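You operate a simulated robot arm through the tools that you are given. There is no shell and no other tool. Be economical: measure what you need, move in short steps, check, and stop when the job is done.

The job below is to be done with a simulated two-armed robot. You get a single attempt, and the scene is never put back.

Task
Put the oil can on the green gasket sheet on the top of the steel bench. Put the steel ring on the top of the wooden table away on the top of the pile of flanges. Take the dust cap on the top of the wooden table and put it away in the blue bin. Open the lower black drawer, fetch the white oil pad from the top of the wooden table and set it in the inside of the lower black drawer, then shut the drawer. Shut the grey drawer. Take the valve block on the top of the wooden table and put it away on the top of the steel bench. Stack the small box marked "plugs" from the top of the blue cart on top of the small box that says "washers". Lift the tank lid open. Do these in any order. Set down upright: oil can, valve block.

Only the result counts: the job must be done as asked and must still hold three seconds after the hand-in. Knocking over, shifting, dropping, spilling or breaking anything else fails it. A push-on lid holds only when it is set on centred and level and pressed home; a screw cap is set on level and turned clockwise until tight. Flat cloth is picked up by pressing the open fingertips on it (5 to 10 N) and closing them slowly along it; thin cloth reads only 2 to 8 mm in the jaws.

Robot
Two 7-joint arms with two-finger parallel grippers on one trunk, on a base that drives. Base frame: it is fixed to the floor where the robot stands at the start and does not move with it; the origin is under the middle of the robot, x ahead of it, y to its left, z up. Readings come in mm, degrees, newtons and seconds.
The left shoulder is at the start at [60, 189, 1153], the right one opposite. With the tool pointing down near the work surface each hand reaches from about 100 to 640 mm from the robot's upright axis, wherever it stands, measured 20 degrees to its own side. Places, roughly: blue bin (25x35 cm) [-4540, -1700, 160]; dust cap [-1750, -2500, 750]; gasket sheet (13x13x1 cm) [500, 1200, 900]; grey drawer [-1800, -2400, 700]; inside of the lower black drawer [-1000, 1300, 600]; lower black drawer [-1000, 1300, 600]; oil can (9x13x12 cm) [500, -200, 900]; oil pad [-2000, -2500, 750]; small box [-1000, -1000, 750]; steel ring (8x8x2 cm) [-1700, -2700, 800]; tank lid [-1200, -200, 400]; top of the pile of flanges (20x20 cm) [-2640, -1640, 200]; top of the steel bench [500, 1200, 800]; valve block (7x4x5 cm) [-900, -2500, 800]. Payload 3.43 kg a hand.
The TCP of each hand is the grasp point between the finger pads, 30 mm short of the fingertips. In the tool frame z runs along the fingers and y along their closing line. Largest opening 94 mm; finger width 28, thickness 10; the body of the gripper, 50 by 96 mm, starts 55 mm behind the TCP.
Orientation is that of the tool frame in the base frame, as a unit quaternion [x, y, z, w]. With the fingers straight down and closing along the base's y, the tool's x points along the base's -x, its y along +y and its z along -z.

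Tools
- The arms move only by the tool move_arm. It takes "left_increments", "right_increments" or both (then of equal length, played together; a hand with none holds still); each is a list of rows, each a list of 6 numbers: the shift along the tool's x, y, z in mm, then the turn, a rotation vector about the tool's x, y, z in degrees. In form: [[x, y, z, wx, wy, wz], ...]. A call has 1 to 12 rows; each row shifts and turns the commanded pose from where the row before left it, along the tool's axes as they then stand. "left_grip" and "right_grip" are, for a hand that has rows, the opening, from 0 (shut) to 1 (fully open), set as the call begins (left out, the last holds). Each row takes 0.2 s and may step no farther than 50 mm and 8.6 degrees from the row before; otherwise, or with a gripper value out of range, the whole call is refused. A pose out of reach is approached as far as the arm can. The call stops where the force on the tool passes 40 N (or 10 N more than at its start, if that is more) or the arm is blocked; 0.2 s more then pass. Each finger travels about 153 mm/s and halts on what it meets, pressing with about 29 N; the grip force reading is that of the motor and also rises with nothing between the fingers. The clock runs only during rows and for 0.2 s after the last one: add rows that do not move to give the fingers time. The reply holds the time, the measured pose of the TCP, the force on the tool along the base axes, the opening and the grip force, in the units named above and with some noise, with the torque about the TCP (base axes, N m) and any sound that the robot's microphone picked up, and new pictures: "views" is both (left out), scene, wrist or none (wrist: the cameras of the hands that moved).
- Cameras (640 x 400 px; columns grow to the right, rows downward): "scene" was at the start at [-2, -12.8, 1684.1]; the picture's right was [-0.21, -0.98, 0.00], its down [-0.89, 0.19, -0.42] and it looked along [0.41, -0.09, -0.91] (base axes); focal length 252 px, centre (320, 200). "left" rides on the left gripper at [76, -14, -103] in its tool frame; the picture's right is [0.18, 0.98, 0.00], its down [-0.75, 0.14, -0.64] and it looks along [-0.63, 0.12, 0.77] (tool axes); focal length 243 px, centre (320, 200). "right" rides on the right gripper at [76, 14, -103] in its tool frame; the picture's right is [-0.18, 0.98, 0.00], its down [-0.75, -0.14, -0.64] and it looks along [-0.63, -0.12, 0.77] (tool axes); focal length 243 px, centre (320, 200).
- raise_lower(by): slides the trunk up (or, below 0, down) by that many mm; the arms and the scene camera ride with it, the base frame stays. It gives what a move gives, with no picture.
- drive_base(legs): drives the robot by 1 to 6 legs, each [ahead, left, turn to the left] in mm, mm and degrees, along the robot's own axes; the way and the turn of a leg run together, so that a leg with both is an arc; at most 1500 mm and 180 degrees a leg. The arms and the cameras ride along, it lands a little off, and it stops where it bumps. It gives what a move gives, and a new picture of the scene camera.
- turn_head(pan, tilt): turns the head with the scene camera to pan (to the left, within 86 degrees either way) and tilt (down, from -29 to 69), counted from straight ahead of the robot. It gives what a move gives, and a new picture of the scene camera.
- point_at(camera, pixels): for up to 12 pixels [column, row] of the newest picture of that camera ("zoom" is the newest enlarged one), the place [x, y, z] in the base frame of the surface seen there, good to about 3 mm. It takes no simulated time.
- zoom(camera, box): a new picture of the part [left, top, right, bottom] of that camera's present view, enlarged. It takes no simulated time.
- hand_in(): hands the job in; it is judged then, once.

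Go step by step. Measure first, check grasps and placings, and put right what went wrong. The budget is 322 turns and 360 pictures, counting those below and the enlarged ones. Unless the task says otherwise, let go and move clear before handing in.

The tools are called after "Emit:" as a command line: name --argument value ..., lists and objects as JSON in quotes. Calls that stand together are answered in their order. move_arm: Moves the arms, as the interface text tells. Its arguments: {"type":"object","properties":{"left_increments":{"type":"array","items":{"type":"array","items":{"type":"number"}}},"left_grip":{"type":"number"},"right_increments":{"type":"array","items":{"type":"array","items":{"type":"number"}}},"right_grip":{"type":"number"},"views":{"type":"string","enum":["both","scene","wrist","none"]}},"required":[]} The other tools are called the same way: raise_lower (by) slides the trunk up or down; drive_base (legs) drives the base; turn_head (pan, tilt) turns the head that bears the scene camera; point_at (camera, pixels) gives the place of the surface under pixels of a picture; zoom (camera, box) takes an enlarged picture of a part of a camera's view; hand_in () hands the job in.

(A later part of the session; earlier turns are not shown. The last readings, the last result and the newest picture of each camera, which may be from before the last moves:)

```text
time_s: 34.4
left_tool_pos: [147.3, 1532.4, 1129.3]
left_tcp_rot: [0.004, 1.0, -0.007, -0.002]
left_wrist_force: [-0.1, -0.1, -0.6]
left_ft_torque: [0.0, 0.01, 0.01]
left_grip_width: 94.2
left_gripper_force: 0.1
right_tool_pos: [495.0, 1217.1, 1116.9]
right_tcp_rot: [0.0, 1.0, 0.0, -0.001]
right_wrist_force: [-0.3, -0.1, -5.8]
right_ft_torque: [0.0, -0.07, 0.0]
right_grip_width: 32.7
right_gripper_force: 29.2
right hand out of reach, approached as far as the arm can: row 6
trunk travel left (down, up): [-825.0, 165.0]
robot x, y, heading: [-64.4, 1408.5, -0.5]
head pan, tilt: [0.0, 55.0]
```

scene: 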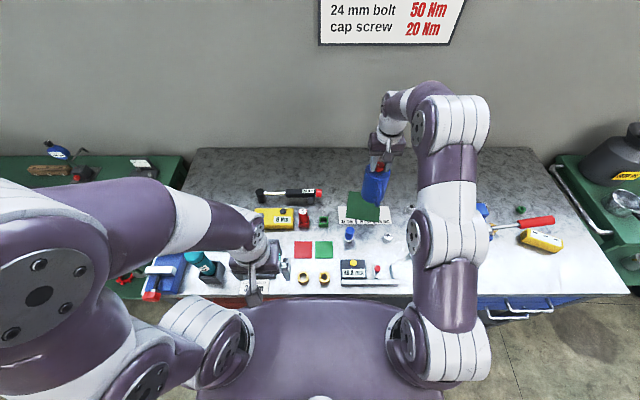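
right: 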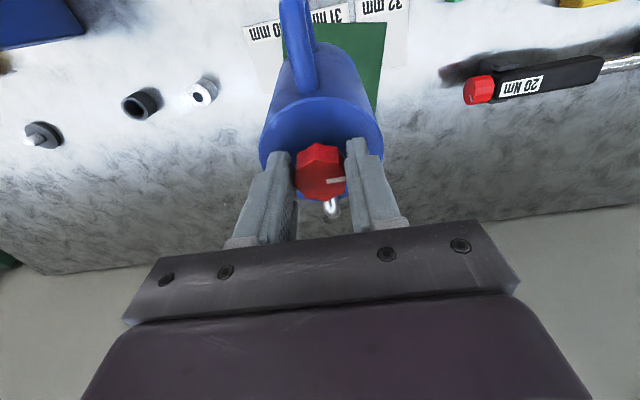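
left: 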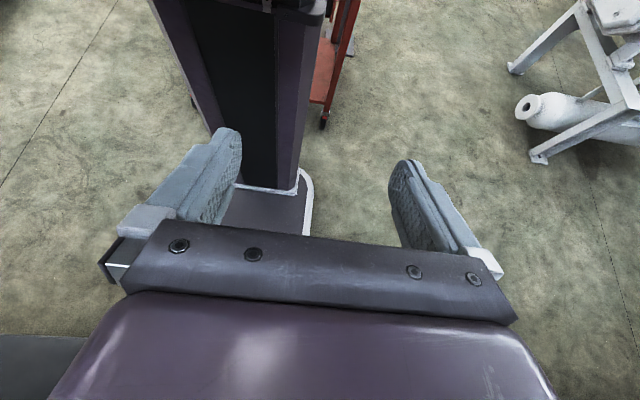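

Just at reach limit; lowering increases reach. Down to ~1035 and re-measure the gasket edges.

Emit:
move_arm --right_increments '[[0, 0, 30, 0, 0, 0], [0, 0, 30, 0, 0, 0], [-4, 0, 22, 0, 0, 0], [0, 0, 0, 0, 0, 0]]' --views "both"

Emit:
zoom --camera "scene" --box '[320, 140, 440, 240]'

Emit:
point_at --camera "right" --pixels '[[290, 40], [375, 40], [372, 90], [340, 22], [384, 24]]'

```text
time_s: 35.4
left_tool_pos: [147.1, 1532.3, 1129.9]
left_tcp_rot: [0.004, 1.0, -0.006, -0.002]
left_wrist_force: [0.7, 0.8, 0.0]
left_ft_torque: [0.02, 0.01, -0.01]
left_grip_width: 94.0
left_gripper_force: 0.1
right_tool_pos: [499.4, 1216.8, 1035.8]
right_tcp_rot: [0.0, 1.0, 0.0, -0.001]
right_wrist_force: [-0.5, -0.9, -5.9]
right_ft_torque: [0.0, -0.03, 0.01]
right_grip_width: 33.2
right_gripper_force: 28.6
trunk travel left (down, up): [-825.0, 165.0]
robot x, y, heading: [-63.1, 1405.4, 0.1]
head pan, tilt: [0.0, 55.0]
```

scene: 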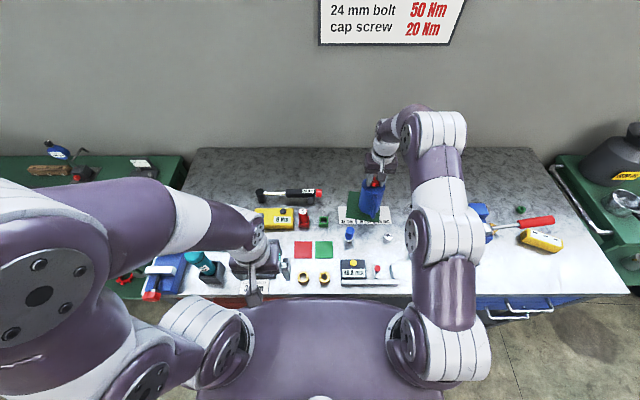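
right: 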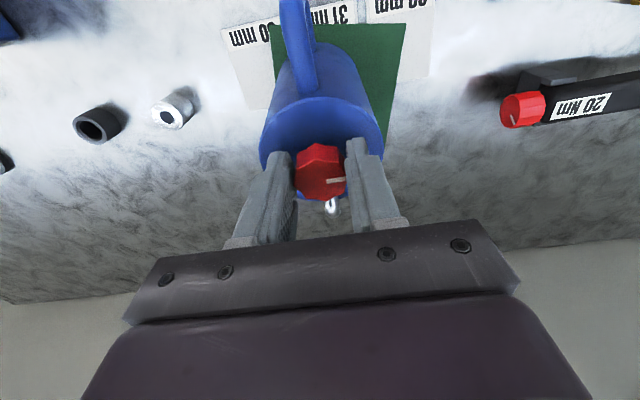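

```text
4.00 times, centred on (380, 190) of scene
```

zoom: 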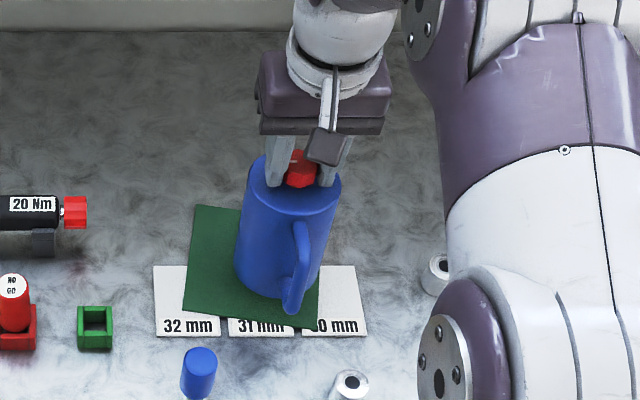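

```text
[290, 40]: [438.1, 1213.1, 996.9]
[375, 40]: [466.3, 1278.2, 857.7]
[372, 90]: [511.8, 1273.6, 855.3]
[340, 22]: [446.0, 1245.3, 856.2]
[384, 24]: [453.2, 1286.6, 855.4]
```

The can is centred over the gasket. Lowering the last ~21 mm gently.

Emit:
move_arm --right_increments '[[0, 0, 8, 0, 0, 0], [0, 0, 6, 0, 0, 0], [0, 0, 3, 0, 0, 0], [0, 0, 2, 0, 0, 0], [0, 0, 0, 0, 0, 0]]' --views "none"

```text
time_s: 36.6
left_tool_pos: [145.8, 1532.7, 1131.6]
left_tcp_rot: [0.004, 1.0, -0.006, -0.002]
left_wrist_force: [0.5, 0.4, 0.0]
left_ft_torque: [-0.02, 0.03, -0.03]
left_grip_width: 93.9
left_gripper_force: 0.1
right_tool_pos: [500.3, 1217.2, 1015.6]
right_tcp_rot: [0.0, 1.0, 0.0, 0.001]
right_wrist_force: [-1.1, -0.4, 6.6]
right_ft_torque: [-0.14, -0.21, 0.0]
right_grip_width: 33.0
right_gripper_force: 29.0
trunk travel left (down, up): [-825.0, 165.0]
robot x, y, heading: [-59.1, 1407.6, -0.1]
head pan, tilt: [0.0, 55.0]
```

Contact (+6.6 N). Release and rise.

Emit:
move_arm --right_increments '[[0, 0, 1, 0, 0, 0], [0, 0, 0, 0, 0, 0], [0, 0, 0, 0, 0, 0]]' --right_grip 1 --views "none"

Emit:
move_arm --right_increments '[[0, 0, -15, 0, 0, 0], [0, 0, -30, 0, 0, 0], [0, 0, -40, 0, 0, 0], [40, 0, -20, 0, 0, 0], [50, 0, 0, 0, 0, 0], [50, 0, 0, 0, 0, 0], [50, 0, 0, 0, 0, 0], [50, 0, 0, 0, 0, 0], [0, 0, 0, 0, 0, 0]]' --views "both"

Emit:
zoom --camera "scene" --box '[160, 130, 560, 310]'

```text
time_s: 37.4
left_tool_pos: [147.8, 1533.1, 1130.2]
left_tcp_rot: [0.004, 1.0, -0.006, -0.003]
left_wrist_force: [-0.2, 0.0, -0.1]
left_ft_torque: [0.01, -0.05, 0.02]
left_grip_width: 94.2
left_gripper_force: 0.0
right_tool_pos: [500.6, 1215.2, 1013.8]
right_tcp_rot: [0.0, 1.0, 0.0, 0.0]
right_wrist_force: [-0.4, 1.3, -0.6]
right_ft_torque: [0.02, 0.02, 0.0]
right_grip_width: 94.1
right_gripper_force: 0.0
trunk travel left (down, up): [-825.0, 165.0]
robot x, y, heading: [-60.2, 1405.1, 0.1]
head pan, tilt: [0.0, 55.0]
```

```text
time_s: 39.4
left_tool_pos: [148.1, 1533.2, 1130.3]
left_tcp_rot: [0.004, 1.0, -0.006, -0.004]
left_wrist_force: [0.3, 0.1, 0.6]
left_ft_torque: [-0.02, 0.03, -0.01]
left_grip_width: 94.0
left_gripper_force: 0.1
right_tool_pos: [260.4, 1215.6, 1118.0]
right_tcp_rot: [0.001, 1.0, 0.0, -0.001]
right_wrist_force: [-0.2, -0.5, -0.3]
right_ft_torque: [0.03, 0.01, 0.0]
right_grip_width: 94.1
right_gripper_force: 0.0
trunk travel left (down, up): [-825.0, 165.0]
robot x, y, heading: [-59.4, 1408.2, -0.1]
head pan, tilt: [0.0, 55.0]
```

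scene: 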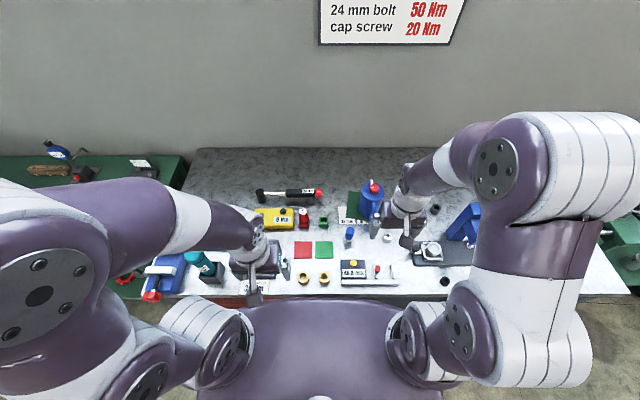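
right: 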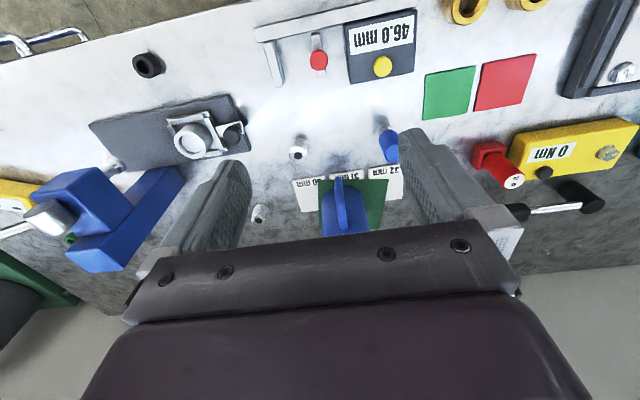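

```text
1.60 times, centred on (360, 220) of scene
```

zoom: 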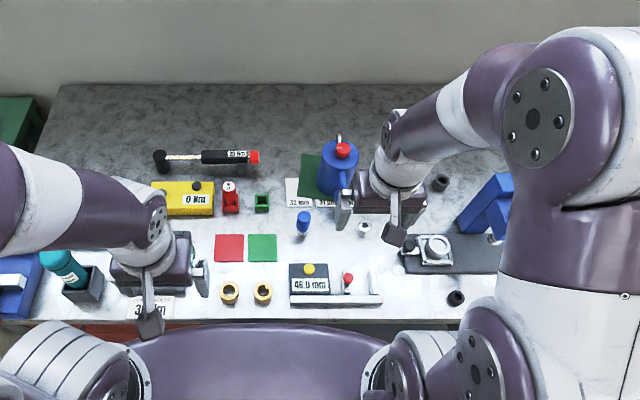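

Released; I verify the can's centring on the gasket.

Emit:
zoom --camera "right" --box '[270, 140, 430, 240]'

Emit:
point_at --camera "right" --pixels '[[325, 183], [385, 183], [375, 200], [381, 226], [322, 232], [323, 210], [368, 210], [345, 190], [355, 182]]'

```text
4.00 times, centred on (350, 190) of right
```

zoom: 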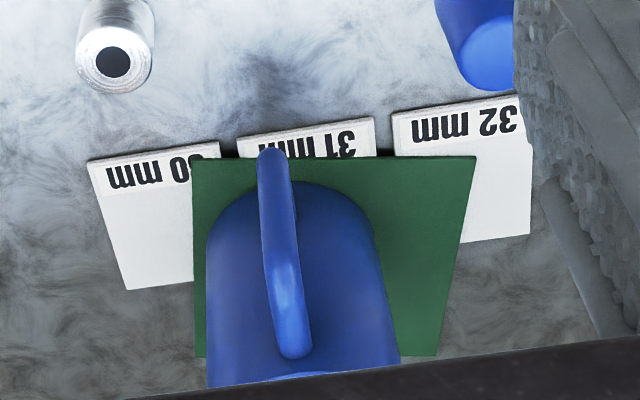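

```text
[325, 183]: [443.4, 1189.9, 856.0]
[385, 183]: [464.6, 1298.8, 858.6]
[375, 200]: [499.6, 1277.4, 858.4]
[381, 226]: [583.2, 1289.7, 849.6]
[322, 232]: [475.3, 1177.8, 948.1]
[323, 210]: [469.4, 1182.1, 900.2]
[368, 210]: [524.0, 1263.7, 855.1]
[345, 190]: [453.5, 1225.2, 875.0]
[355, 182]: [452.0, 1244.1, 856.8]
```

Emit:
point_at --camera "zoom" --pixels '[[198, 165], [470, 162], [432, 345], [200, 350], [203, 250], [212, 230], [375, 230], [300, 185], [330, 190], [198, 300]]'

```text
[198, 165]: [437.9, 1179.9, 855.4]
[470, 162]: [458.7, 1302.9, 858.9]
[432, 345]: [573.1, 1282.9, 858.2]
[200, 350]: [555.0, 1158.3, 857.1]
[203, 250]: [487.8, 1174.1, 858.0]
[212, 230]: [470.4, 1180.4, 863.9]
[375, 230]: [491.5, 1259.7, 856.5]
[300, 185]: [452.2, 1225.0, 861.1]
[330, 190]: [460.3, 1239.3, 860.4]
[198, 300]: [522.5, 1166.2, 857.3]
```

The can stands fully on the gasket (sheet edge y≈1170 vs can edge ≈1179). Next the black drawer: back off and turn left to see it.

Emit:
drive_base --legs '[[-220, 0, 0], [0, 0, 90]]'

Emit:
turn_head --pan 75 --tilt 35

```text
time_s: 45.0
left_tool_pos: [-414.5, 1610.4, 1130.3]
left_tcp_rot: [0.712, -0.702, 0.006, -0.002]
left_wrist_force: [0.0, 0.3, -0.4]
left_ft_torque: [-0.01, 0.0, -0.04]
left_grip_width: 93.7
left_gripper_force: 0.1
right_tool_pos: [-97.6, 1730.0, 1116.5]
right_tcp_rot: [0.714, -0.7, 0.0, 0.001]
right_wrist_force: [0.6, 0.2, -0.7]
right_ft_torque: [-0.01, -0.01, 0.02]
right_grip_width: 93.7
right_gripper_force: 0.1
trunk travel left (down, up): [-825.0, 165.0]
robot x, y, heading: [-280.6, 1408.0, 91.3]
head pan, tilt: [0.0, 55.0]
```

scene: 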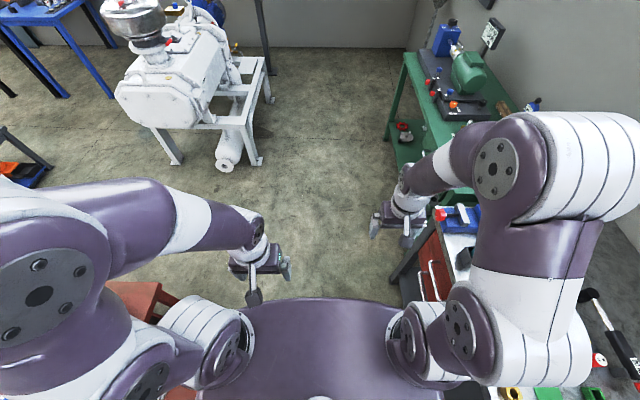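

```text
time_s: 46.4
left_tool_pos: [-413.0, 1610.2, 1130.0]
left_tcp_rot: [0.712, -0.702, 0.006, -0.003]
left_wrist_force: [-0.3, 0.1, 0.2]
left_ft_torque: [-0.02, 0.01, 0.0]
left_grip_width: 94.2
left_gripper_force: 0.1
right_tool_pos: [-97.7, 1729.8, 1117.6]
right_tcp_rot: [0.714, -0.7, 0.001, 0.001]
right_wrist_force: [-0.2, 0.1, -0.3]
right_ft_torque: [-0.01, -0.03, 0.0]
right_grip_width: 93.9
right_gripper_force: 0.2
trunk travel left (down, up): [-825.0, 165.0]
robot x, y, heading: [-284.8, 1408.6, 91.4]
head pan, tilt: [75.0, 35.0]
```

scene: 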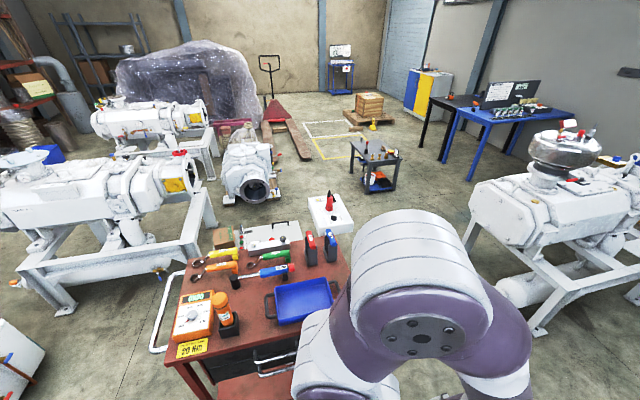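

The red cart's black drawers face me (+x side). Turn to face the cart and measure.

Emit:
point_at --camera "scene" --pixels '[[175, 355], [280, 345], [260, 355], [350, 280], [278, 355], [240, 285], [190, 375], [285, 375]]'

Emit:
drive_base --legs '[[0, 0, 88.6]]'

Emit:
turn_head --pan 0 --tilt 60

```text
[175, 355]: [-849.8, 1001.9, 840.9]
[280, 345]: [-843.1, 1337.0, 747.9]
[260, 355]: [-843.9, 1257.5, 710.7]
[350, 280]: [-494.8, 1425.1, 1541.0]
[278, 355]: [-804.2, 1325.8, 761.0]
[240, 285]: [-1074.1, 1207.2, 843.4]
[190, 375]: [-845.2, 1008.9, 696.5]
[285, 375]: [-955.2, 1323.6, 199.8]
```

```text
time_s: 50.6
left_tool_pos: [-488.2, 1275.8, 1131.2]
left_tcp_rot: [1.0, 0.003, 0.003, -0.007]
left_wrist_force: [-0.2, -0.5, -0.1]
left_ft_torque: [0.0, -0.01, -0.02]
left_grip_width: 93.7
left_gripper_force: 0.1
right_tool_pos: [-603.1, 1592.5, 1117.2]
right_tcp_rot: [1.0, 0.006, 0.001, 0.0]
right_wrist_force: [0.4, -0.2, -0.3]
right_ft_torque: [-0.03, -0.02, -0.01]
right_grip_width: 94.1
right_gripper_force: 0.1
trunk travel left (down, up): [-825.0, 165.0]
robot x, y, heading: [-284.2, 1404.1, -179.3]
head pan, tilt: [75.0, 35.0]
```

scene: 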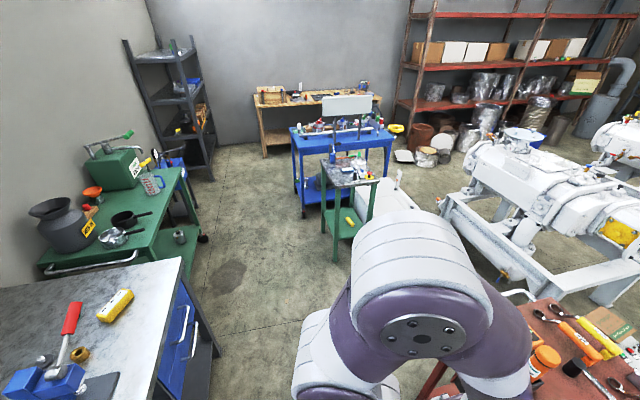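

```text
time_s: 52.1
left_tool_pos: [-487.8, 1277.1, 1131.1]
left_tcp_rot: [1.0, 0.002, 0.003, -0.006]
left_wrist_force: [0.2, 0.7, -1.3]
left_ft_torque: [0.01, -0.01, -0.02]
left_grip_width: 94.2
left_gripper_force: 0.1
right_tool_pos: [-603.1, 1591.4, 1117.4]
right_tcp_rot: [1.0, 0.005, 0.0, 0.0]
right_wrist_force: [0.1, 0.3, 0.1]
right_ft_torque: [0.01, 0.0, 0.01]
right_grip_width: 93.9
right_gripper_force: 0.1
trunk travel left (down, up): [-825.0, 165.0]
robot x, y, heading: [-281.9, 1405.6, -179.3]
head pan, tilt: [0.0, 60.0]
```

scene: 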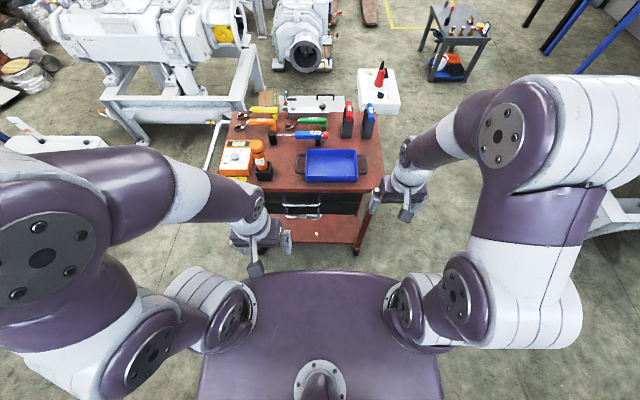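

Zoom onto the drawers at (310,205).

Emit:
zoom --camera "scene" --box '[220, 160, 400, 270]'

Emit:
point_at --camera "scene" --pixels '[[302, 205], [302, 216], [288, 206], [318, 206], [287, 216], [320, 216], [330, 207], [340, 195], [320, 182], [330, 228]]'

```text
3.56 times, centred on (310, 215) of scene
```

zoom: 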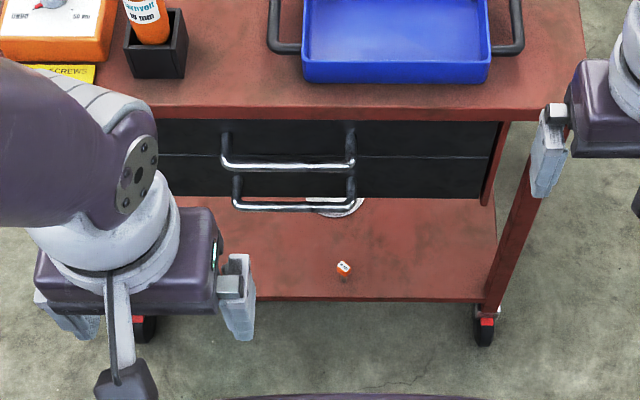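

```text
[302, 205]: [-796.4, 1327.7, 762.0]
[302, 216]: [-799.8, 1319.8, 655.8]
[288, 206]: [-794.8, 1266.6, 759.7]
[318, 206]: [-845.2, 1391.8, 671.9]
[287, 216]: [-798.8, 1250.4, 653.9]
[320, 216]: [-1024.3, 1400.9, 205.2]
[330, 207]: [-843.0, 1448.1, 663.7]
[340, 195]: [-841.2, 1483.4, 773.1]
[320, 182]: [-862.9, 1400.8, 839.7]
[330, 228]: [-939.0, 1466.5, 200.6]
```

Lower handle bar is at x≈-798, z≈655, y 1245–1335; the drawer face is at x=-844. I'll turn the left hand to point forward with a vertical closing line.

Emit:
move_arm --left_increments '[[-48, 0, 0, 0, 0, 0], [-48, 0, 0, 0, 0, 0], [-48, 0, 0, 0, 0, 0], [-48, 0, 0, 0, 0, 0], [0, 0, 0, -4.949, -4.949, 4.949], [0, 0, 0, -4.949, -4.949, 4.949], [0, 0, 0, -4.949, -4.949, 4.949], [0, 0, 0, -4.949, -4.949, 4.949], [0, 0, 0, -4.949, -4.949, 4.949], [0, 0, 0, -4.949, -4.949, 4.949], [0, 0, 0, -4.949, -4.949, 4.949], [0, 0, 0, 0, 0, 0]]' --views "scene"

```text
time_s: 54.7
left_tool_pos: [-679.4, 1275.2, 1129.0]
left_tcp_rot: [0.869, -0.285, -0.288, 0.283]
left_wrist_force: [-0.6, 0.9, -0.1]
left_ft_torque: [0.02, 0.01, 0.0]
left_grip_width: 93.9
left_gripper_force: 0.0
right_tool_pos: [-604.6, 1592.5, 1115.5]
right_tcp_rot: [1.0, 0.005, 0.001, 0.0]
right_wrist_force: [-0.4, 0.4, 0.1]
right_ft_torque: [-0.02, 0.0, -0.02]
right_grip_width: 94.0
right_gripper_force: 0.1
trunk travel left (down, up): [-825.0, 165.0]
robot x, y, heading: [-282.2, 1404.5, -179.4]
head pan, tilt: [0.0, 60.0]
```

scene: 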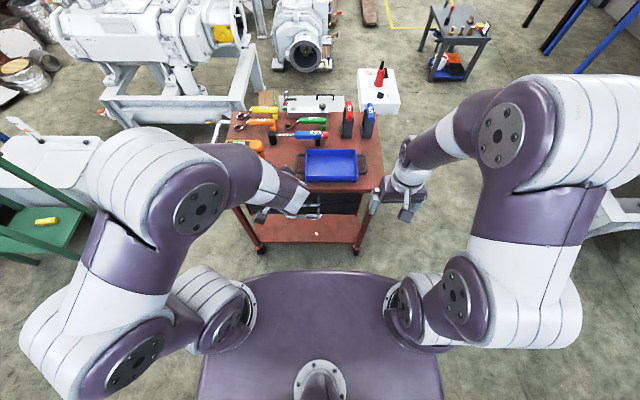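

Reachable so far; finish the turn.

Emit:
move_arm --left_increments '[[0, 0, 0, -4.949, -4.949, 4.949], [0, 0, 0, -4.949, -4.949, 4.949], [0, 0, 0, -4.949, -4.949, 4.949], [0, 0, 0, -4.949, -4.949, 4.949], [0, 0, 0, -4.949, -4.949, 4.949], [0, 0, 0, -4.949, -4.949, 4.949], [0, 0, 0, -4.949, -4.949, 4.949], [0, 0, 0, 0, 0, 0]]' --views "wrist"

Emit:
raise_lower --by -400

Emit:
move_arm --left_increments '[[0, 0, 0, 0, 0, 0]]' --views "both"

```text
time_s: 56.5
left_tool_pos: [-679.4, 1274.9, 1129.1]
left_tcp_rot: [0.77, -0.368, -0.37, 0.367]
left_wrist_force: [1.2, 0.3, 0.5]
left_ft_torque: [-0.03, -0.02, -0.01]
left_grip_width: 94.2
left_gripper_force: 0.1
left hand out of reach, approached as far as the arm can: row 3, 4, 5, 6, 7
right_tool_pos: [-604.0, 1591.6, 1116.7]
right_tcp_rot: [1.0, 0.005, 0.001, 0.0]
right_wrist_force: [-1.0, -0.6, -0.1]
right_ft_torque: [-0.01, -0.01, -0.01]
right_grip_width: 93.9
right_gripper_force: 0.0
trunk travel left (down, up): [-825.0, 165.0]
robot x, y, heading: [-283.0, 1404.3, -179.8]
head pan, tilt: [0.0, 60.0]
```

left: 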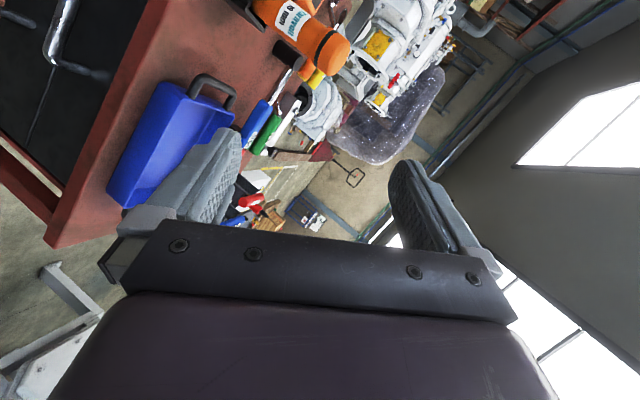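

```text
time_s: 60.3
left_tool_pos: [-679.2, 1275.5, 729.5]
left_tcp_rot: [0.77, -0.367, -0.37, 0.367]
left_wrist_force: [-0.1, 0.0, 1.0]
left_ft_torque: [-0.03, 0.0, 0.0]
left_grip_width: 93.8
left_gripper_force: 0.0
right_tool_pos: [-605.2, 1592.2, 716.4]
right_tcp_rot: [1.0, 0.005, 0.001, 0.0]
right_wrist_force: [0.3, -0.5, -0.3]
right_ft_torque: [0.0, 0.02, 0.02]
right_grip_width: 93.8
right_gripper_force: 0.0
trunk travel left (down, up): [-425.0, 565.0]
robot x, y, heading: [-282.8, 1408.2, -179.3]
head pan, tilt: [0.0, 60.0]
```

```text
time_s: 60.7
left_tool_pos: [-681.0, 1274.6, 729.0]
left_tcp_rot: [0.77, -0.368, -0.371, 0.367]
left_wrist_force: [-0.4, -0.5, -0.3]
left_ft_torque: [0.0, -0.01, 0.0]
left_grip_width: 94.2
left_gripper_force: 0.1
right_tool_pos: [-603.6, 1593.1, 716.6]
right_tcp_rot: [1.0, 0.005, 0.001, 0.0]
right_wrist_force: [-0.4, -0.3, -0.1]
right_ft_torque: [-0.01, -0.01, 0.04]
right_grip_width: 93.9
right_gripper_force: 0.1
trunk travel left (down, up): [-425.0, 565.0]
robot x, y, heading: [-285.3, 1407.2, -179.2]
head pan, tilt: [0.0, 60.0]
```

scene: 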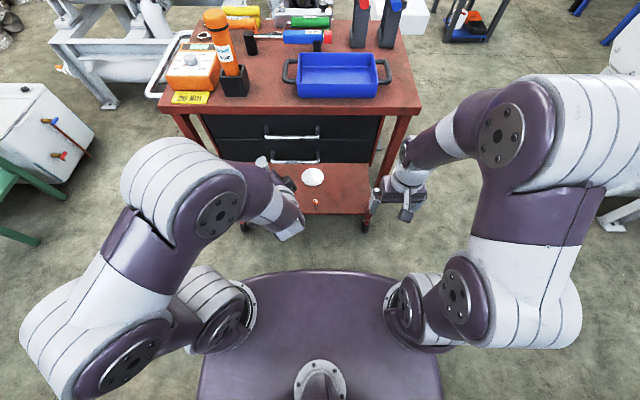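
left: 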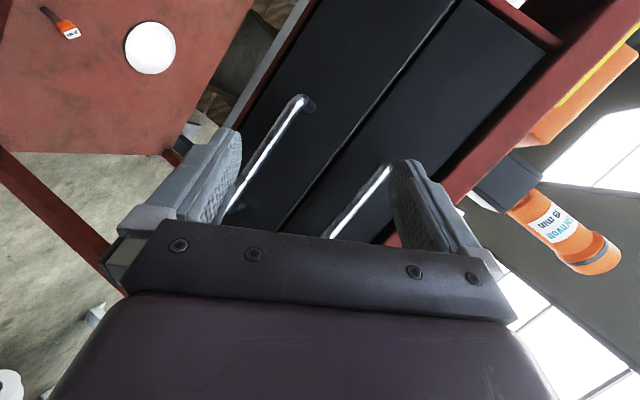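

The horizontal pose was too close to the shoulder. I raise the trunk 250 and lower the hand relative to the shoulder to gain room.

Emit:
raise_lower --by 250

Emit:
move_arm --left_increments '[[0, -40, 0, 0, 0, 0], [0, -40, 0, 0, 0, 0], [0, -40, 0, 0, 0, 0], [0, -40, 0, 0, 0, 0], [0, -40, 0, 0, 0, 0], [0, -40, 0, 0, 0, 0], [0, 0, 0, 0, 0, 0], [0, 0, 0, 0, 0, 0]]' --views "both"

```text
time_s: 63.3
left_tool_pos: [-680.7, 1275.1, 978.5]
left_tcp_rot: [0.77, -0.368, -0.37, 0.366]
left_wrist_force: [1.0, 0.5, 0.7]
left_ft_torque: [0.0, 0.0, 0.01]
left_grip_width: 94.0
left_gripper_force: 0.0
right_tool_pos: [-603.3, 1592.2, 966.5]
right_tcp_rot: [1.0, 0.005, 0.0, 0.0]
right_wrist_force: [-0.5, -0.1, -0.1]
right_ft_torque: [0.0, -0.02, 0.0]
right_grip_width: 94.0
right_gripper_force: 0.0
trunk travel left (down, up): [-675.0, 315.0]
robot x, y, heading: [-282.0, 1405.9, -179.5]
head pan, tilt: [0.0, 60.0]
```

```text
time_s: 65.1
left_tool_pos: [-707.0, 1370.2, 815.0]
left_tcp_rot: [0.778, -0.374, -0.361, 0.353]
left_wrist_force: [0.3, 0.9, 0.2]
left_ft_torque: [0.01, 0.03, -0.02]
left_grip_width: 93.9
left_gripper_force: 0.0
left hand out of reach, approached as far as the arm can: row 1, 2, 3, 4, 5, 6
right_tool_pos: [-604.6, 1593.3, 966.3]
right_tcp_rot: [1.0, 0.006, 0.001, 0.0]
right_wrist_force: [0.0, -0.4, 0.5]
right_ft_torque: [0.03, -0.03, 0.0]
right_grip_width: 94.2
right_gripper_force: 0.1
trunk travel left (down, up): [-675.0, 315.0]
robot x, y, heading: [-279.7, 1407.4, -179.4]
head pan, tilt: [0.0, 60.0]
```

scene: 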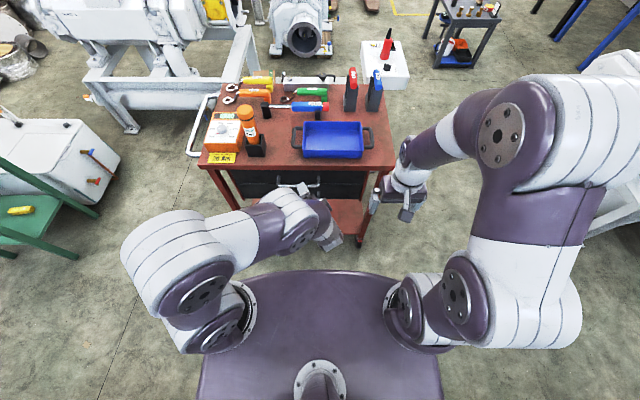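
left: 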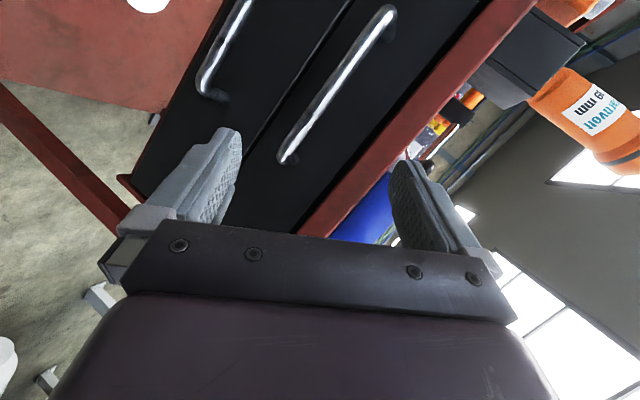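

The wrist is limited near here; I try a 45°-down approach with full roll instead, rotating from the current pose.

Emit:
move_arm --left_increments '[[0, 0, 0, 4.06, -2.5, 6.15], [0, 0, 0, 4.06, -2.5, 6.15], [0, 0, 0, 4.06, -2.5, 6.15], [0, 0, 0, 4.06, -2.5, 6.15], [0, 0, 0, 4.06, -2.5, 6.15], [0, 0, 0, 0, 0, 0]]' --views "wrist"

```text
time_s: 66.5
left_tool_pos: [-707.1, 1368.6, 815.4]
left_tcp_rot: [0.654, -0.653, -0.271, 0.269]
left_wrist_force: [-0.6, 0.2, -0.7]
left_ft_torque: [-0.01, 0.0, -0.01]
left_grip_width: 93.9
left_gripper_force: 0.1
right_tool_pos: [-603.4, 1592.7, 966.1]
right_tcp_rot: [1.0, 0.005, 0.001, 0.001]
right_wrist_force: [0.4, -0.2, -0.7]
right_ft_torque: [0.01, 0.03, 0.04]
right_grip_width: 94.0
right_gripper_force: 0.1
trunk travel left (down, up): [-675.0, 315.0]
robot x, y, heading: [-282.5, 1404.5, -179.4]
head pan, tilt: [0.0, 60.0]
```

left: 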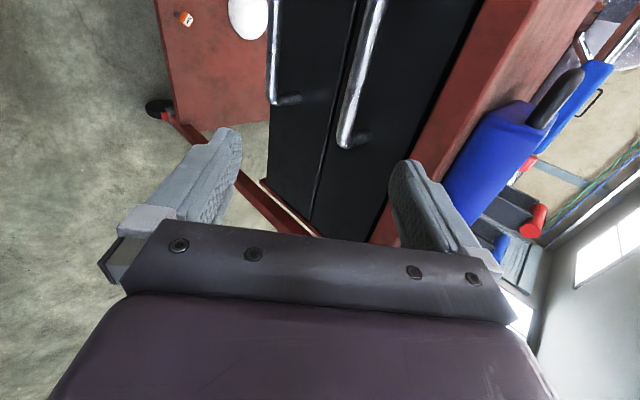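

The 45° pose was reached exactly. I measure the bars from here: lower (275,60), upper (362,90).

Emit:
point_at --camera "left" --pixels '[[276, 10], [275, 60], [273, 95], [375, 20], [347, 130], [300, 60], [330, 190]]'

Emit:
move_arm --left_increments '[[0, 0, 0, -7, 0, 0], [0, 0, 0, -7, 0, 0], [0, 0, 0, -6, 0, 0], [20, 0, 0, 0, 0, 0], [30, 0, 0, 0, 0, 0], [29, 0, 0, 0, 0, 0], [0, 0, 0, 0, 0, 0]]' --left_grip 0.5 --views "wrist"

```text
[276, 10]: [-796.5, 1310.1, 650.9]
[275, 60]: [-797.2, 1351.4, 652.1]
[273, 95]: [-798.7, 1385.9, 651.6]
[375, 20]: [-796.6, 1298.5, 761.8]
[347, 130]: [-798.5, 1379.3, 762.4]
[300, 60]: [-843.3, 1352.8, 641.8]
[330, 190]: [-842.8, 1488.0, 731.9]
```

```text
time_s: 68.1
left_tool_pos: [-737.0, 1302.5, 828.1]
left_tcp_rot: [0.609, -0.609, -0.359, 0.361]
left_wrist_force: [0.2, 0.0, 0.2]
left_ft_torque: [-0.02, 0.0, -0.01]
left_grip_width: 47.1
left_gripper_force: 0.0
left hand out of reach, approached as far as the arm can: row 3, 4, 5, 6
right_tool_pos: [-604.5, 1593.2, 967.1]
right_tcp_rot: [1.0, 0.005, 0.001, 0.001]
right_wrist_force: [-0.1, 0.4, -0.1]
right_ft_torque: [-0.01, 0.01, 0.0]
right_grip_width: 94.0
right_gripper_force: 0.0
trunk travel left (down, up): [-675.0, 315.0]
robot x, y, heading: [-281.2, 1403.6, -179.6]
head pan, tilt: [0.0, 60.0]
```

left: 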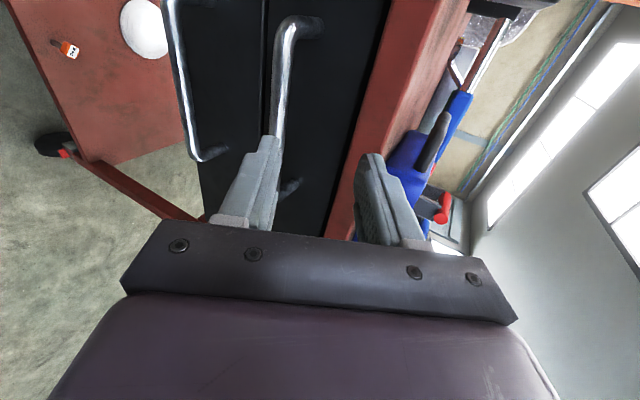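

Pitch settles at about 29°, usable. Now down along the tool -y, then forward to a pre-grasp just before the lower bar.

Emit:
move_arm --left_increments '[[0, -40, 0, 0, 0, 0], [-4, -44, 0, 0, 0, 0], [-4, -43, 0, 0, 0, 0], [0, 0, 40, 0, 0, 0], [0, 0, 39, 0, 0, 0], [0, 0, 0, 0, 0, 0]]' --views "both"

```text
time_s: 69.3
left_tool_pos: [-797.9, 1341.0, 699.0]
left_tcp_rot: [-0.605, 0.61, 0.361, -0.363]
left_wrist_force: [0.6, -0.2, 0.0]
left_ft_torque: [-0.02, -0.03, -0.01]
left_grip_width: 46.9
left_gripper_force: 0.1
left hand out of reach, approached as far as the arm can: row 1, 2, 3
right_tool_pos: [-602.4, 1593.2, 967.0]
right_tcp_rot: [1.0, 0.006, 0.0, 0.0]
right_wrist_force: [-0.4, 0.0, -0.7]
right_ft_torque: [0.0, 0.02, 0.01]
right_grip_width: 93.9
right_gripper_force: 0.0
trunk travel left (down, up): [-675.0, 315.0]
robot x, y, heading: [-278.4, 1405.5, -179.1]
head pan, tilt: [0.0, 60.0]
stopped in row 5 (left hand): the force on the tool passed its limit at 150 N (the readings are from after the stop); the commanded pose is now the measured one
```

scene: 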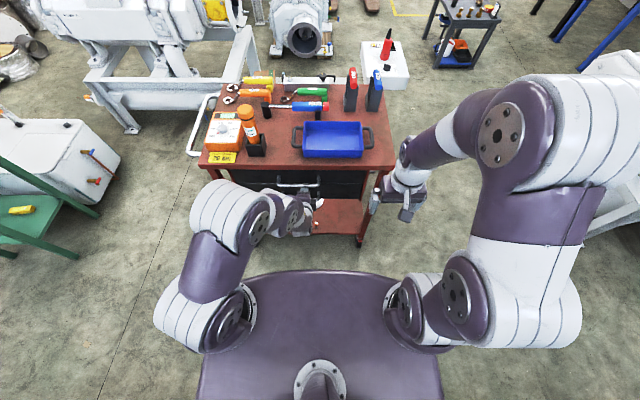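
left: 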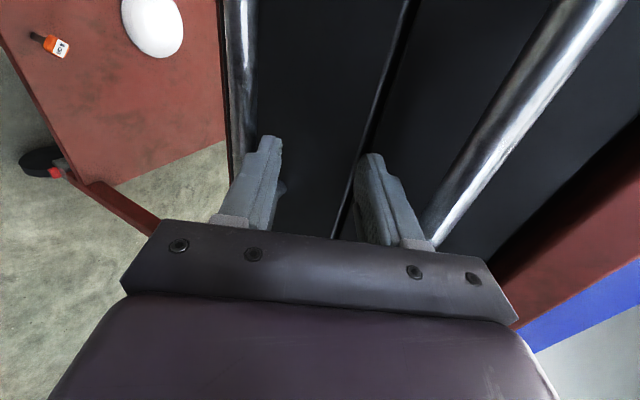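

It bumped since the path was clipped by reach. I back out and check that the cart hasn't moved.

Emit:
move_arm --left_increments '[[0, 0, -20, 0, 0, 0], [0, 0, -40, 0, 0, 0], [0, 0, 0, 0, 0, 0]]' --views "wrist"

Emit:
point_at --camera "left" --pixels '[[230, 60], [215, 100], [300, 100], [330, 190], [480, 60], [250, 170]]'

Emit:
point_at --camera "scene" --pixels '[[385, 168], [375, 185], [310, 183], [335, 155]]'

```text
time_s: 70.1
left_tool_pos: [-746.0, 1341.4, 727.8]
left_tcp_rot: [-0.605, 0.611, 0.36, -0.362]
left_wrist_force: [0.2, 0.3, 0.2]
left_ft_torque: [0.0, -0.01, -0.01]
left_grip_width: 47.2
left_gripper_force: 0.0
right_tool_pos: [-604.2, 1592.0, 966.6]
right_tcp_rot: [1.0, 0.007, 0.001, 0.0]
right_wrist_force: [-0.2, 0.1, 0.4]
right_ft_torque: [0.01, -0.01, 0.01]
right_grip_width: 94.0
right_gripper_force: 0.0
trunk travel left (down, up): [-675.0, 315.0]
robot x, y, heading: [-285.2, 1406.3, -179.5]
head pan, tilt: [0.0, 60.0]
```

left: 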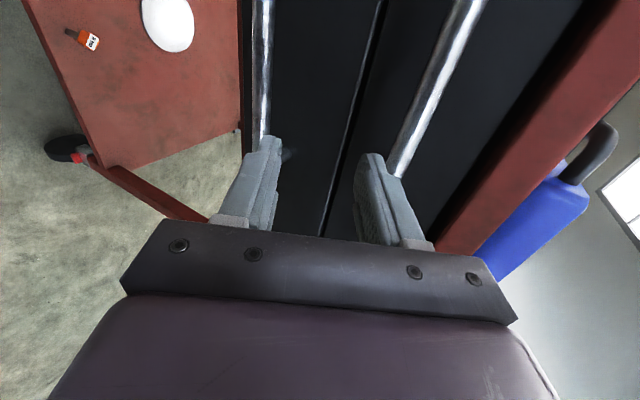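

```text
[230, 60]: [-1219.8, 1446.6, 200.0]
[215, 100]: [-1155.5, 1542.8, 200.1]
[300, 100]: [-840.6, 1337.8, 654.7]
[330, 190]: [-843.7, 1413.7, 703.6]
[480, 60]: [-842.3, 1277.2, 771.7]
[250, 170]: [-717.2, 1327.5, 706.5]
```

```text
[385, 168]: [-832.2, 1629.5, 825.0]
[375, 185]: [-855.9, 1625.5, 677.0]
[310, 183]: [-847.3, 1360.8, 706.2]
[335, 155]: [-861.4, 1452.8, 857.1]
```

The cart is unmoved. Now straight down 50 mm to the pre-grasp line.

Emit:
move_arm --left_increments '[[0, -15, 8, 0, 0, 0], [0, -15, 8, 0, 0, 0], [0, -14, 8, 0, 0, 0], [0, 0, 0, 0, 0, 0]]' --views "wrist"

```text
time_s: 71.1
left_tool_pos: [-747.3, 1342.1, 677.2]
left_tcp_rot: [-0.606, 0.61, 0.36, -0.362]
left_wrist_force: [0.2, 0.1, 0.2]
left_ft_torque: [0.0, 0.01, -0.01]
left_grip_width: 46.9
left_gripper_force: 0.0
right_tool_pos: [-602.8, 1592.3, 966.4]
right_tcp_rot: [1.0, 0.006, 0.001, 0.0]
right_wrist_force: [-0.5, 0.1, 0.1]
right_ft_torque: [0.0, 0.0, 0.02]
right_grip_width: 93.9
right_gripper_force: 0.1
trunk travel left (down, up): [-675.0, 315.0]
robot x, y, heading: [-281.6, 1406.2, -179.5]
head pan, tilt: [0.0, 60.0]
```

left: 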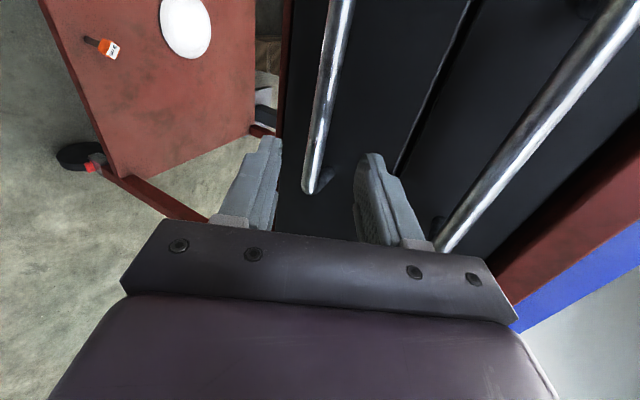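

The bar lies centred between the fingers. Forward 55 mm, then close.

Emit:
move_arm --left_increments '[[0, 0, 20, 0, 0, 0], [0, 0, 20, 0, 0, 0], [0, 0, 14, 0, 0, 0], [0, 0, 0, 0, 0, 0]]' --views "wrist"

Emit:
move_arm --left_increments '[[0, 0, 0, 0, 0, 0], [0, 0, 0, 0, 0, 0], [0, 0, 0, 0, 0, 0]]' --left_grip 0 --views "wrist"

```text
time_s: 72.1
left_tool_pos: [-794.7, 1342.2, 650.9]
left_tcp_rot: [-0.605, 0.61, 0.361, -0.362]
left_wrist_force: [-0.4, -0.3, 0.1]
left_ft_torque: [0.01, -0.01, 0.01]
left_grip_width: 46.8
left_gripper_force: 0.0
right_tool_pos: [-604.1, 1593.1, 966.5]
right_tcp_rot: [1.0, 0.006, 0.001, 0.001]
right_wrist_force: [-0.2, -0.2, 0.2]
right_ft_torque: [-0.01, 0.01, 0.02]
right_grip_width: 94.0
right_gripper_force: 0.0
trunk travel left (down, up): [-675.0, 315.0]
robot x, y, heading: [-281.6, 1407.7, -179.3]
head pan, tilt: [0.0, 60.0]
```

left: 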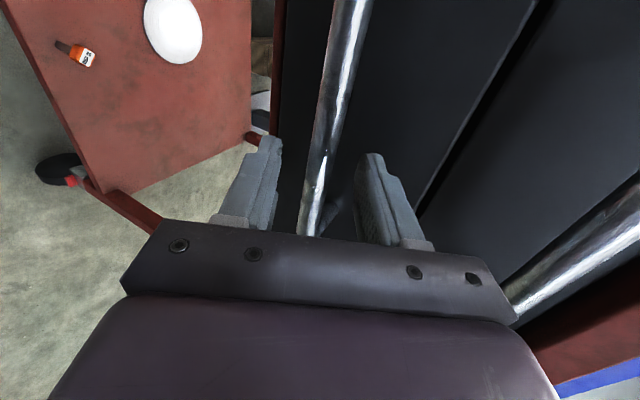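

```text
time_s: 72.9
left_tool_pos: [-793.4, 1341.7, 650.2]
left_tcp_rot: [-0.607, 0.611, 0.359, -0.36]
left_wrist_force: [6.2, 4.1, -9.9]
left_ft_torque: [1.27, -0.08, 0.45]
left_grip_width: 13.7
left_gripper_force: 45.0
right_tool_pos: [-603.2, 1592.7, 966.0]
right_tcp_rot: [1.0, 0.006, 0.001, -0.001]
right_wrist_force: [0.0, -0.6, 0.6]
right_ft_torque: [0.0, 0.04, 0.0]
right_grip_width: 93.8
right_gripper_force: 0.1
trunk travel left (down, up): [-675.0, 315.0]
robot x, y, heading: [-282.7, 1403.0, -179.2]
head pan, tilt: [0.0, 60.0]
```

left: 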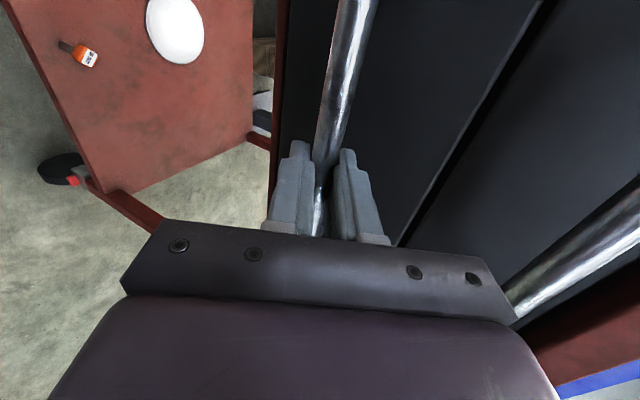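

The bar is gripped (13.7 mm). Pull the drawer by driving back 220 mm.

Emit:
drive_base --legs '[[-120, 0, 0], [-100, 0, 0]]'

```text
time_s: 74.9
left_tool_pos: [-578.1, 1341.4, 650.4]
left_tcp_rot: [-0.608, 0.609, 0.359, -0.361]
left_wrist_force: [-0.5, -22.2, -15.6]
left_ft_torque: [0.28, -0.01, 1.08]
left_grip_width: 13.6
left_gripper_force: 44.9
right_tool_pos: [-389.1, 1594.1, 965.3]
right_tcp_rot: [1.0, 0.005, 0.002, 0.0]
right_wrist_force: [0.5, 0.1, -0.3]
right_ft_torque: [-0.01, 0.0, -0.01]
right_grip_width: 94.3
right_gripper_force: 0.1
trunk travel left (down, up): [-675.0, 315.0]
robot x, y, heading: [-67.0, 1408.2, -179.4]
head pan, tilt: [0.0, 60.0]
```

scene: 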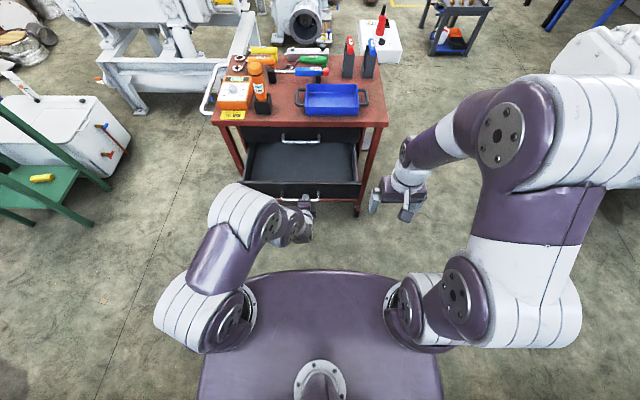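

The drawer is open 216 mm. Release and back out along the fingers.

Emit:
move_arm --left_increments '[[0, 0, 0, 0, 0, 0], [0, 0, 0, 0, 0, 0]]' --left_grip 0.5 --views "none"

Emit:
move_arm --left_increments '[[0, 0, -25, 0, 0, 0], [0, 0, -40, 0, 0, 0], [0, 0, -40, 0, 0, 0], [0, 30, 0, 0, 0, 0], [0, 40, 0, 0, 0, 0], [0, 40, 0, 0, 0, 0], [0, 0, 0, 0, 0, 0]]' --views "scene"

Emit:
point_at --camera "scene" --pixels '[[300, 170], [250, 180], [350, 180], [320, 155], [300, 187], [340, 190]]'

```text
time_s: 75.5
left_tool_pos: [-576.5, 1343.6, 651.1]
left_tcp_rot: [-0.607, 0.61, 0.359, -0.362]
left_wrist_force: [0.4, -0.5, -0.9]
left_ft_torque: [0.0, 0.04, 0.0]
left_grip_width: 46.9
left_gripper_force: 0.0
right_tool_pos: [-388.3, 1594.7, 966.3]
right_tcp_rot: [1.0, 0.005, 0.0, -0.001]
right_wrist_force: [-0.2, -0.2, -0.2]
right_ft_torque: [0.04, 0.01, 0.02]
right_grip_width: 93.9
right_gripper_force: 0.0
trunk travel left (down, up): [-675.0, 315.0]
robot x, y, heading: [-67.4, 1409.3, -179.6]
head pan, tilt: [0.0, 60.0]
```

```text
time_s: 77.1
left_tool_pos: [-570.6, 1356.8, 789.4]
left_tcp_rot: [-0.607, 0.61, 0.359, -0.362]
left_wrist_force: [-0.6, -0.3, -0.1]
left_ft_torque: [0.03, 0.02, 0.02]
left_grip_width: 46.7
left_gripper_force: 0.1
left hand out of reach, approached as far as the arm can: row 3
right_tool_pos: [-388.1, 1594.3, 965.9]
right_tcp_rot: [1.0, 0.005, 0.0, 0.0]
right_wrist_force: [0.3, 0.3, 0.6]
right_ft_torque: [0.02, 0.02, -0.02]
right_grip_width: 94.1
right_gripper_force: 0.0
trunk travel left (down, up): [-675.0, 315.0]
robot x, y, heading: [-62.2, 1409.2, -179.7]
head pan, tilt: [0.0, 60.0]
```

scene: 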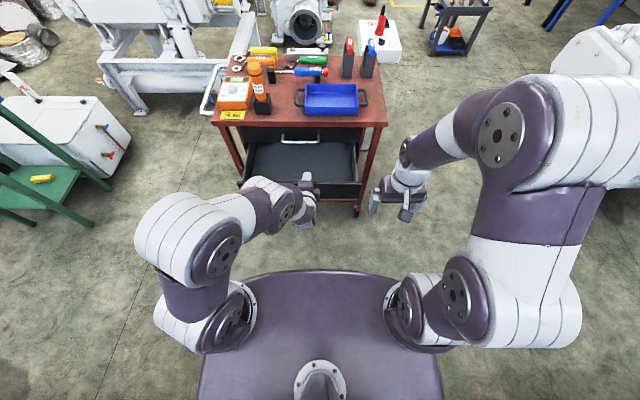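

```text
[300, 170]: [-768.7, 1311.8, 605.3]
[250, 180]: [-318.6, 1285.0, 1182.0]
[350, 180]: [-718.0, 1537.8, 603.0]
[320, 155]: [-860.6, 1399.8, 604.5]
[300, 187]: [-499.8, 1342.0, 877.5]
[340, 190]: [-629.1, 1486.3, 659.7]
```

Drawer floor at z≈604, interior x −860…−640. Return the left hand to fingers-down.

Emit:
move_arm --left_increments '[[0, 0, -30, 0, 0, 0], [0, 0, 0, 8.5, 0, 0], [0, 0, 0, 8.5, 0, 0], [0, 0, 0, 8.5, 0, 0], [0, 0, 0, 8.5, 0, 0], [0, 0, 0, 8.5, 0, 0], [0, 0, 0, 8.5, 0, 0], [0, 0, -30, 10, 0, -8], [0, 0, -30, 0, 0, -8], [0, 0, -30, 0, 0, -8], [0, 0, -30, 0, 0, -8], [0, 0, 0, 0, 0, -8]]' --left_grip 1 --views "none"

```text
refused: row 8 steps farther than a row can; nothing moved
```

Emit:
move_arm --left_increments '[[0, 0, -30, 0, 0, 0], [0, 0, 0, 8.5, 0, 0], [0, 0, 0, 8.5, 0, 0], [0, 0, 0, 8.5, 0, 0], [0, 0, 0, 8.5, 0, 0], [0, 0, 0, 8.5, 0, 0], [0, 0, 0, 8.5, 0, 0], [0, 0, -20, 8.5, 0, 0], [0, 0, -30, 0, 0, -8.5], [0, 0, -30, 0, 0, -8.5], [0, 0, -30, 0, 0, -8.5], [0, 0, 0, 0, 0, -8.5]]' --left_grip 1 --views "none"

Emit:
move_arm --left_increments '[[0, 0, 0, 0, 0, -8.5], [0, 0, 0, 0, 0, -8.5], [0, 0, 0, 0, 0, -8.5], [0, 0, 0, 0, 0, -8.5], [0, 0, 0, 0, 0, -8.5], [0, 0, 0, 0, 0, -8.5], [0, 0, 0, 0, 0, 0]]' --views "scene"

```text
time_s: 79.7
left_tool_pos: [-533.2, 1355.7, 913.4]
left_tcp_rot: [0.883, -0.468, -0.034, 0.03]
left_wrist_force: [0.1, -0.4, -1.0]
left_ft_torque: [-0.01, 0.0, 0.0]
left_grip_width: 94.3
left_gripper_force: 0.1
left hand out of reach, approached as far as the arm can: row 7
right_tool_pos: [-388.5, 1594.9, 965.1]
right_tcp_rot: [1.0, 0.005, 0.001, 0.0]
right_wrist_force: [0.2, -0.1, 0.3]
right_ft_torque: [-0.03, -0.02, 0.01]
right_grip_width: 94.1
right_gripper_force: 0.0
trunk travel left (down, up): [-675.0, 315.0]
robot x, y, heading: [-68.5, 1409.6, -179.2]
head pan, tilt: [0.0, 60.0]
```

```text
time_s: 81.3
left_tool_pos: [-534.2, 1356.0, 912.4]
left_tcp_rot: [0.998, -0.042, -0.043, 0.013]
left_wrist_force: [0.3, -1.2, -0.1]
left_ft_torque: [0.01, 0.0, 0.01]
left_grip_width: 93.9
left_gripper_force: 0.0
right_tool_pos: [-389.5, 1594.7, 967.0]
right_tcp_rot: [1.0, 0.005, 0.0, 0.002]
right_wrist_force: [0.0, 1.4, -0.7]
right_ft_torque: [-0.01, 0.0, 0.0]
right_grip_width: 93.9
right_gripper_force: 0.0
trunk travel left (down, up): [-675.0, 315.0]
robot x, y, heading: [-67.4, 1408.9, -179.6]
head pan, tilt: [0.0, 60.0]
```

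scene: 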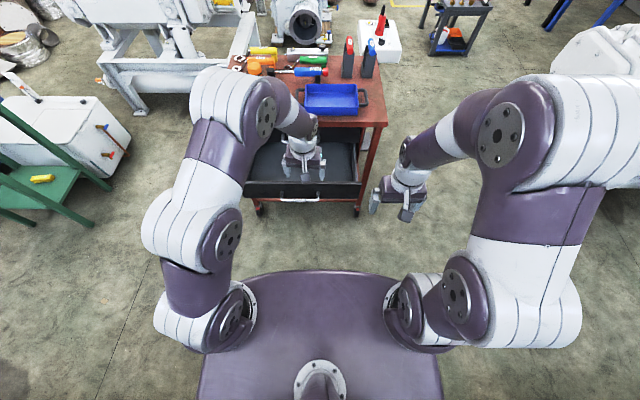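

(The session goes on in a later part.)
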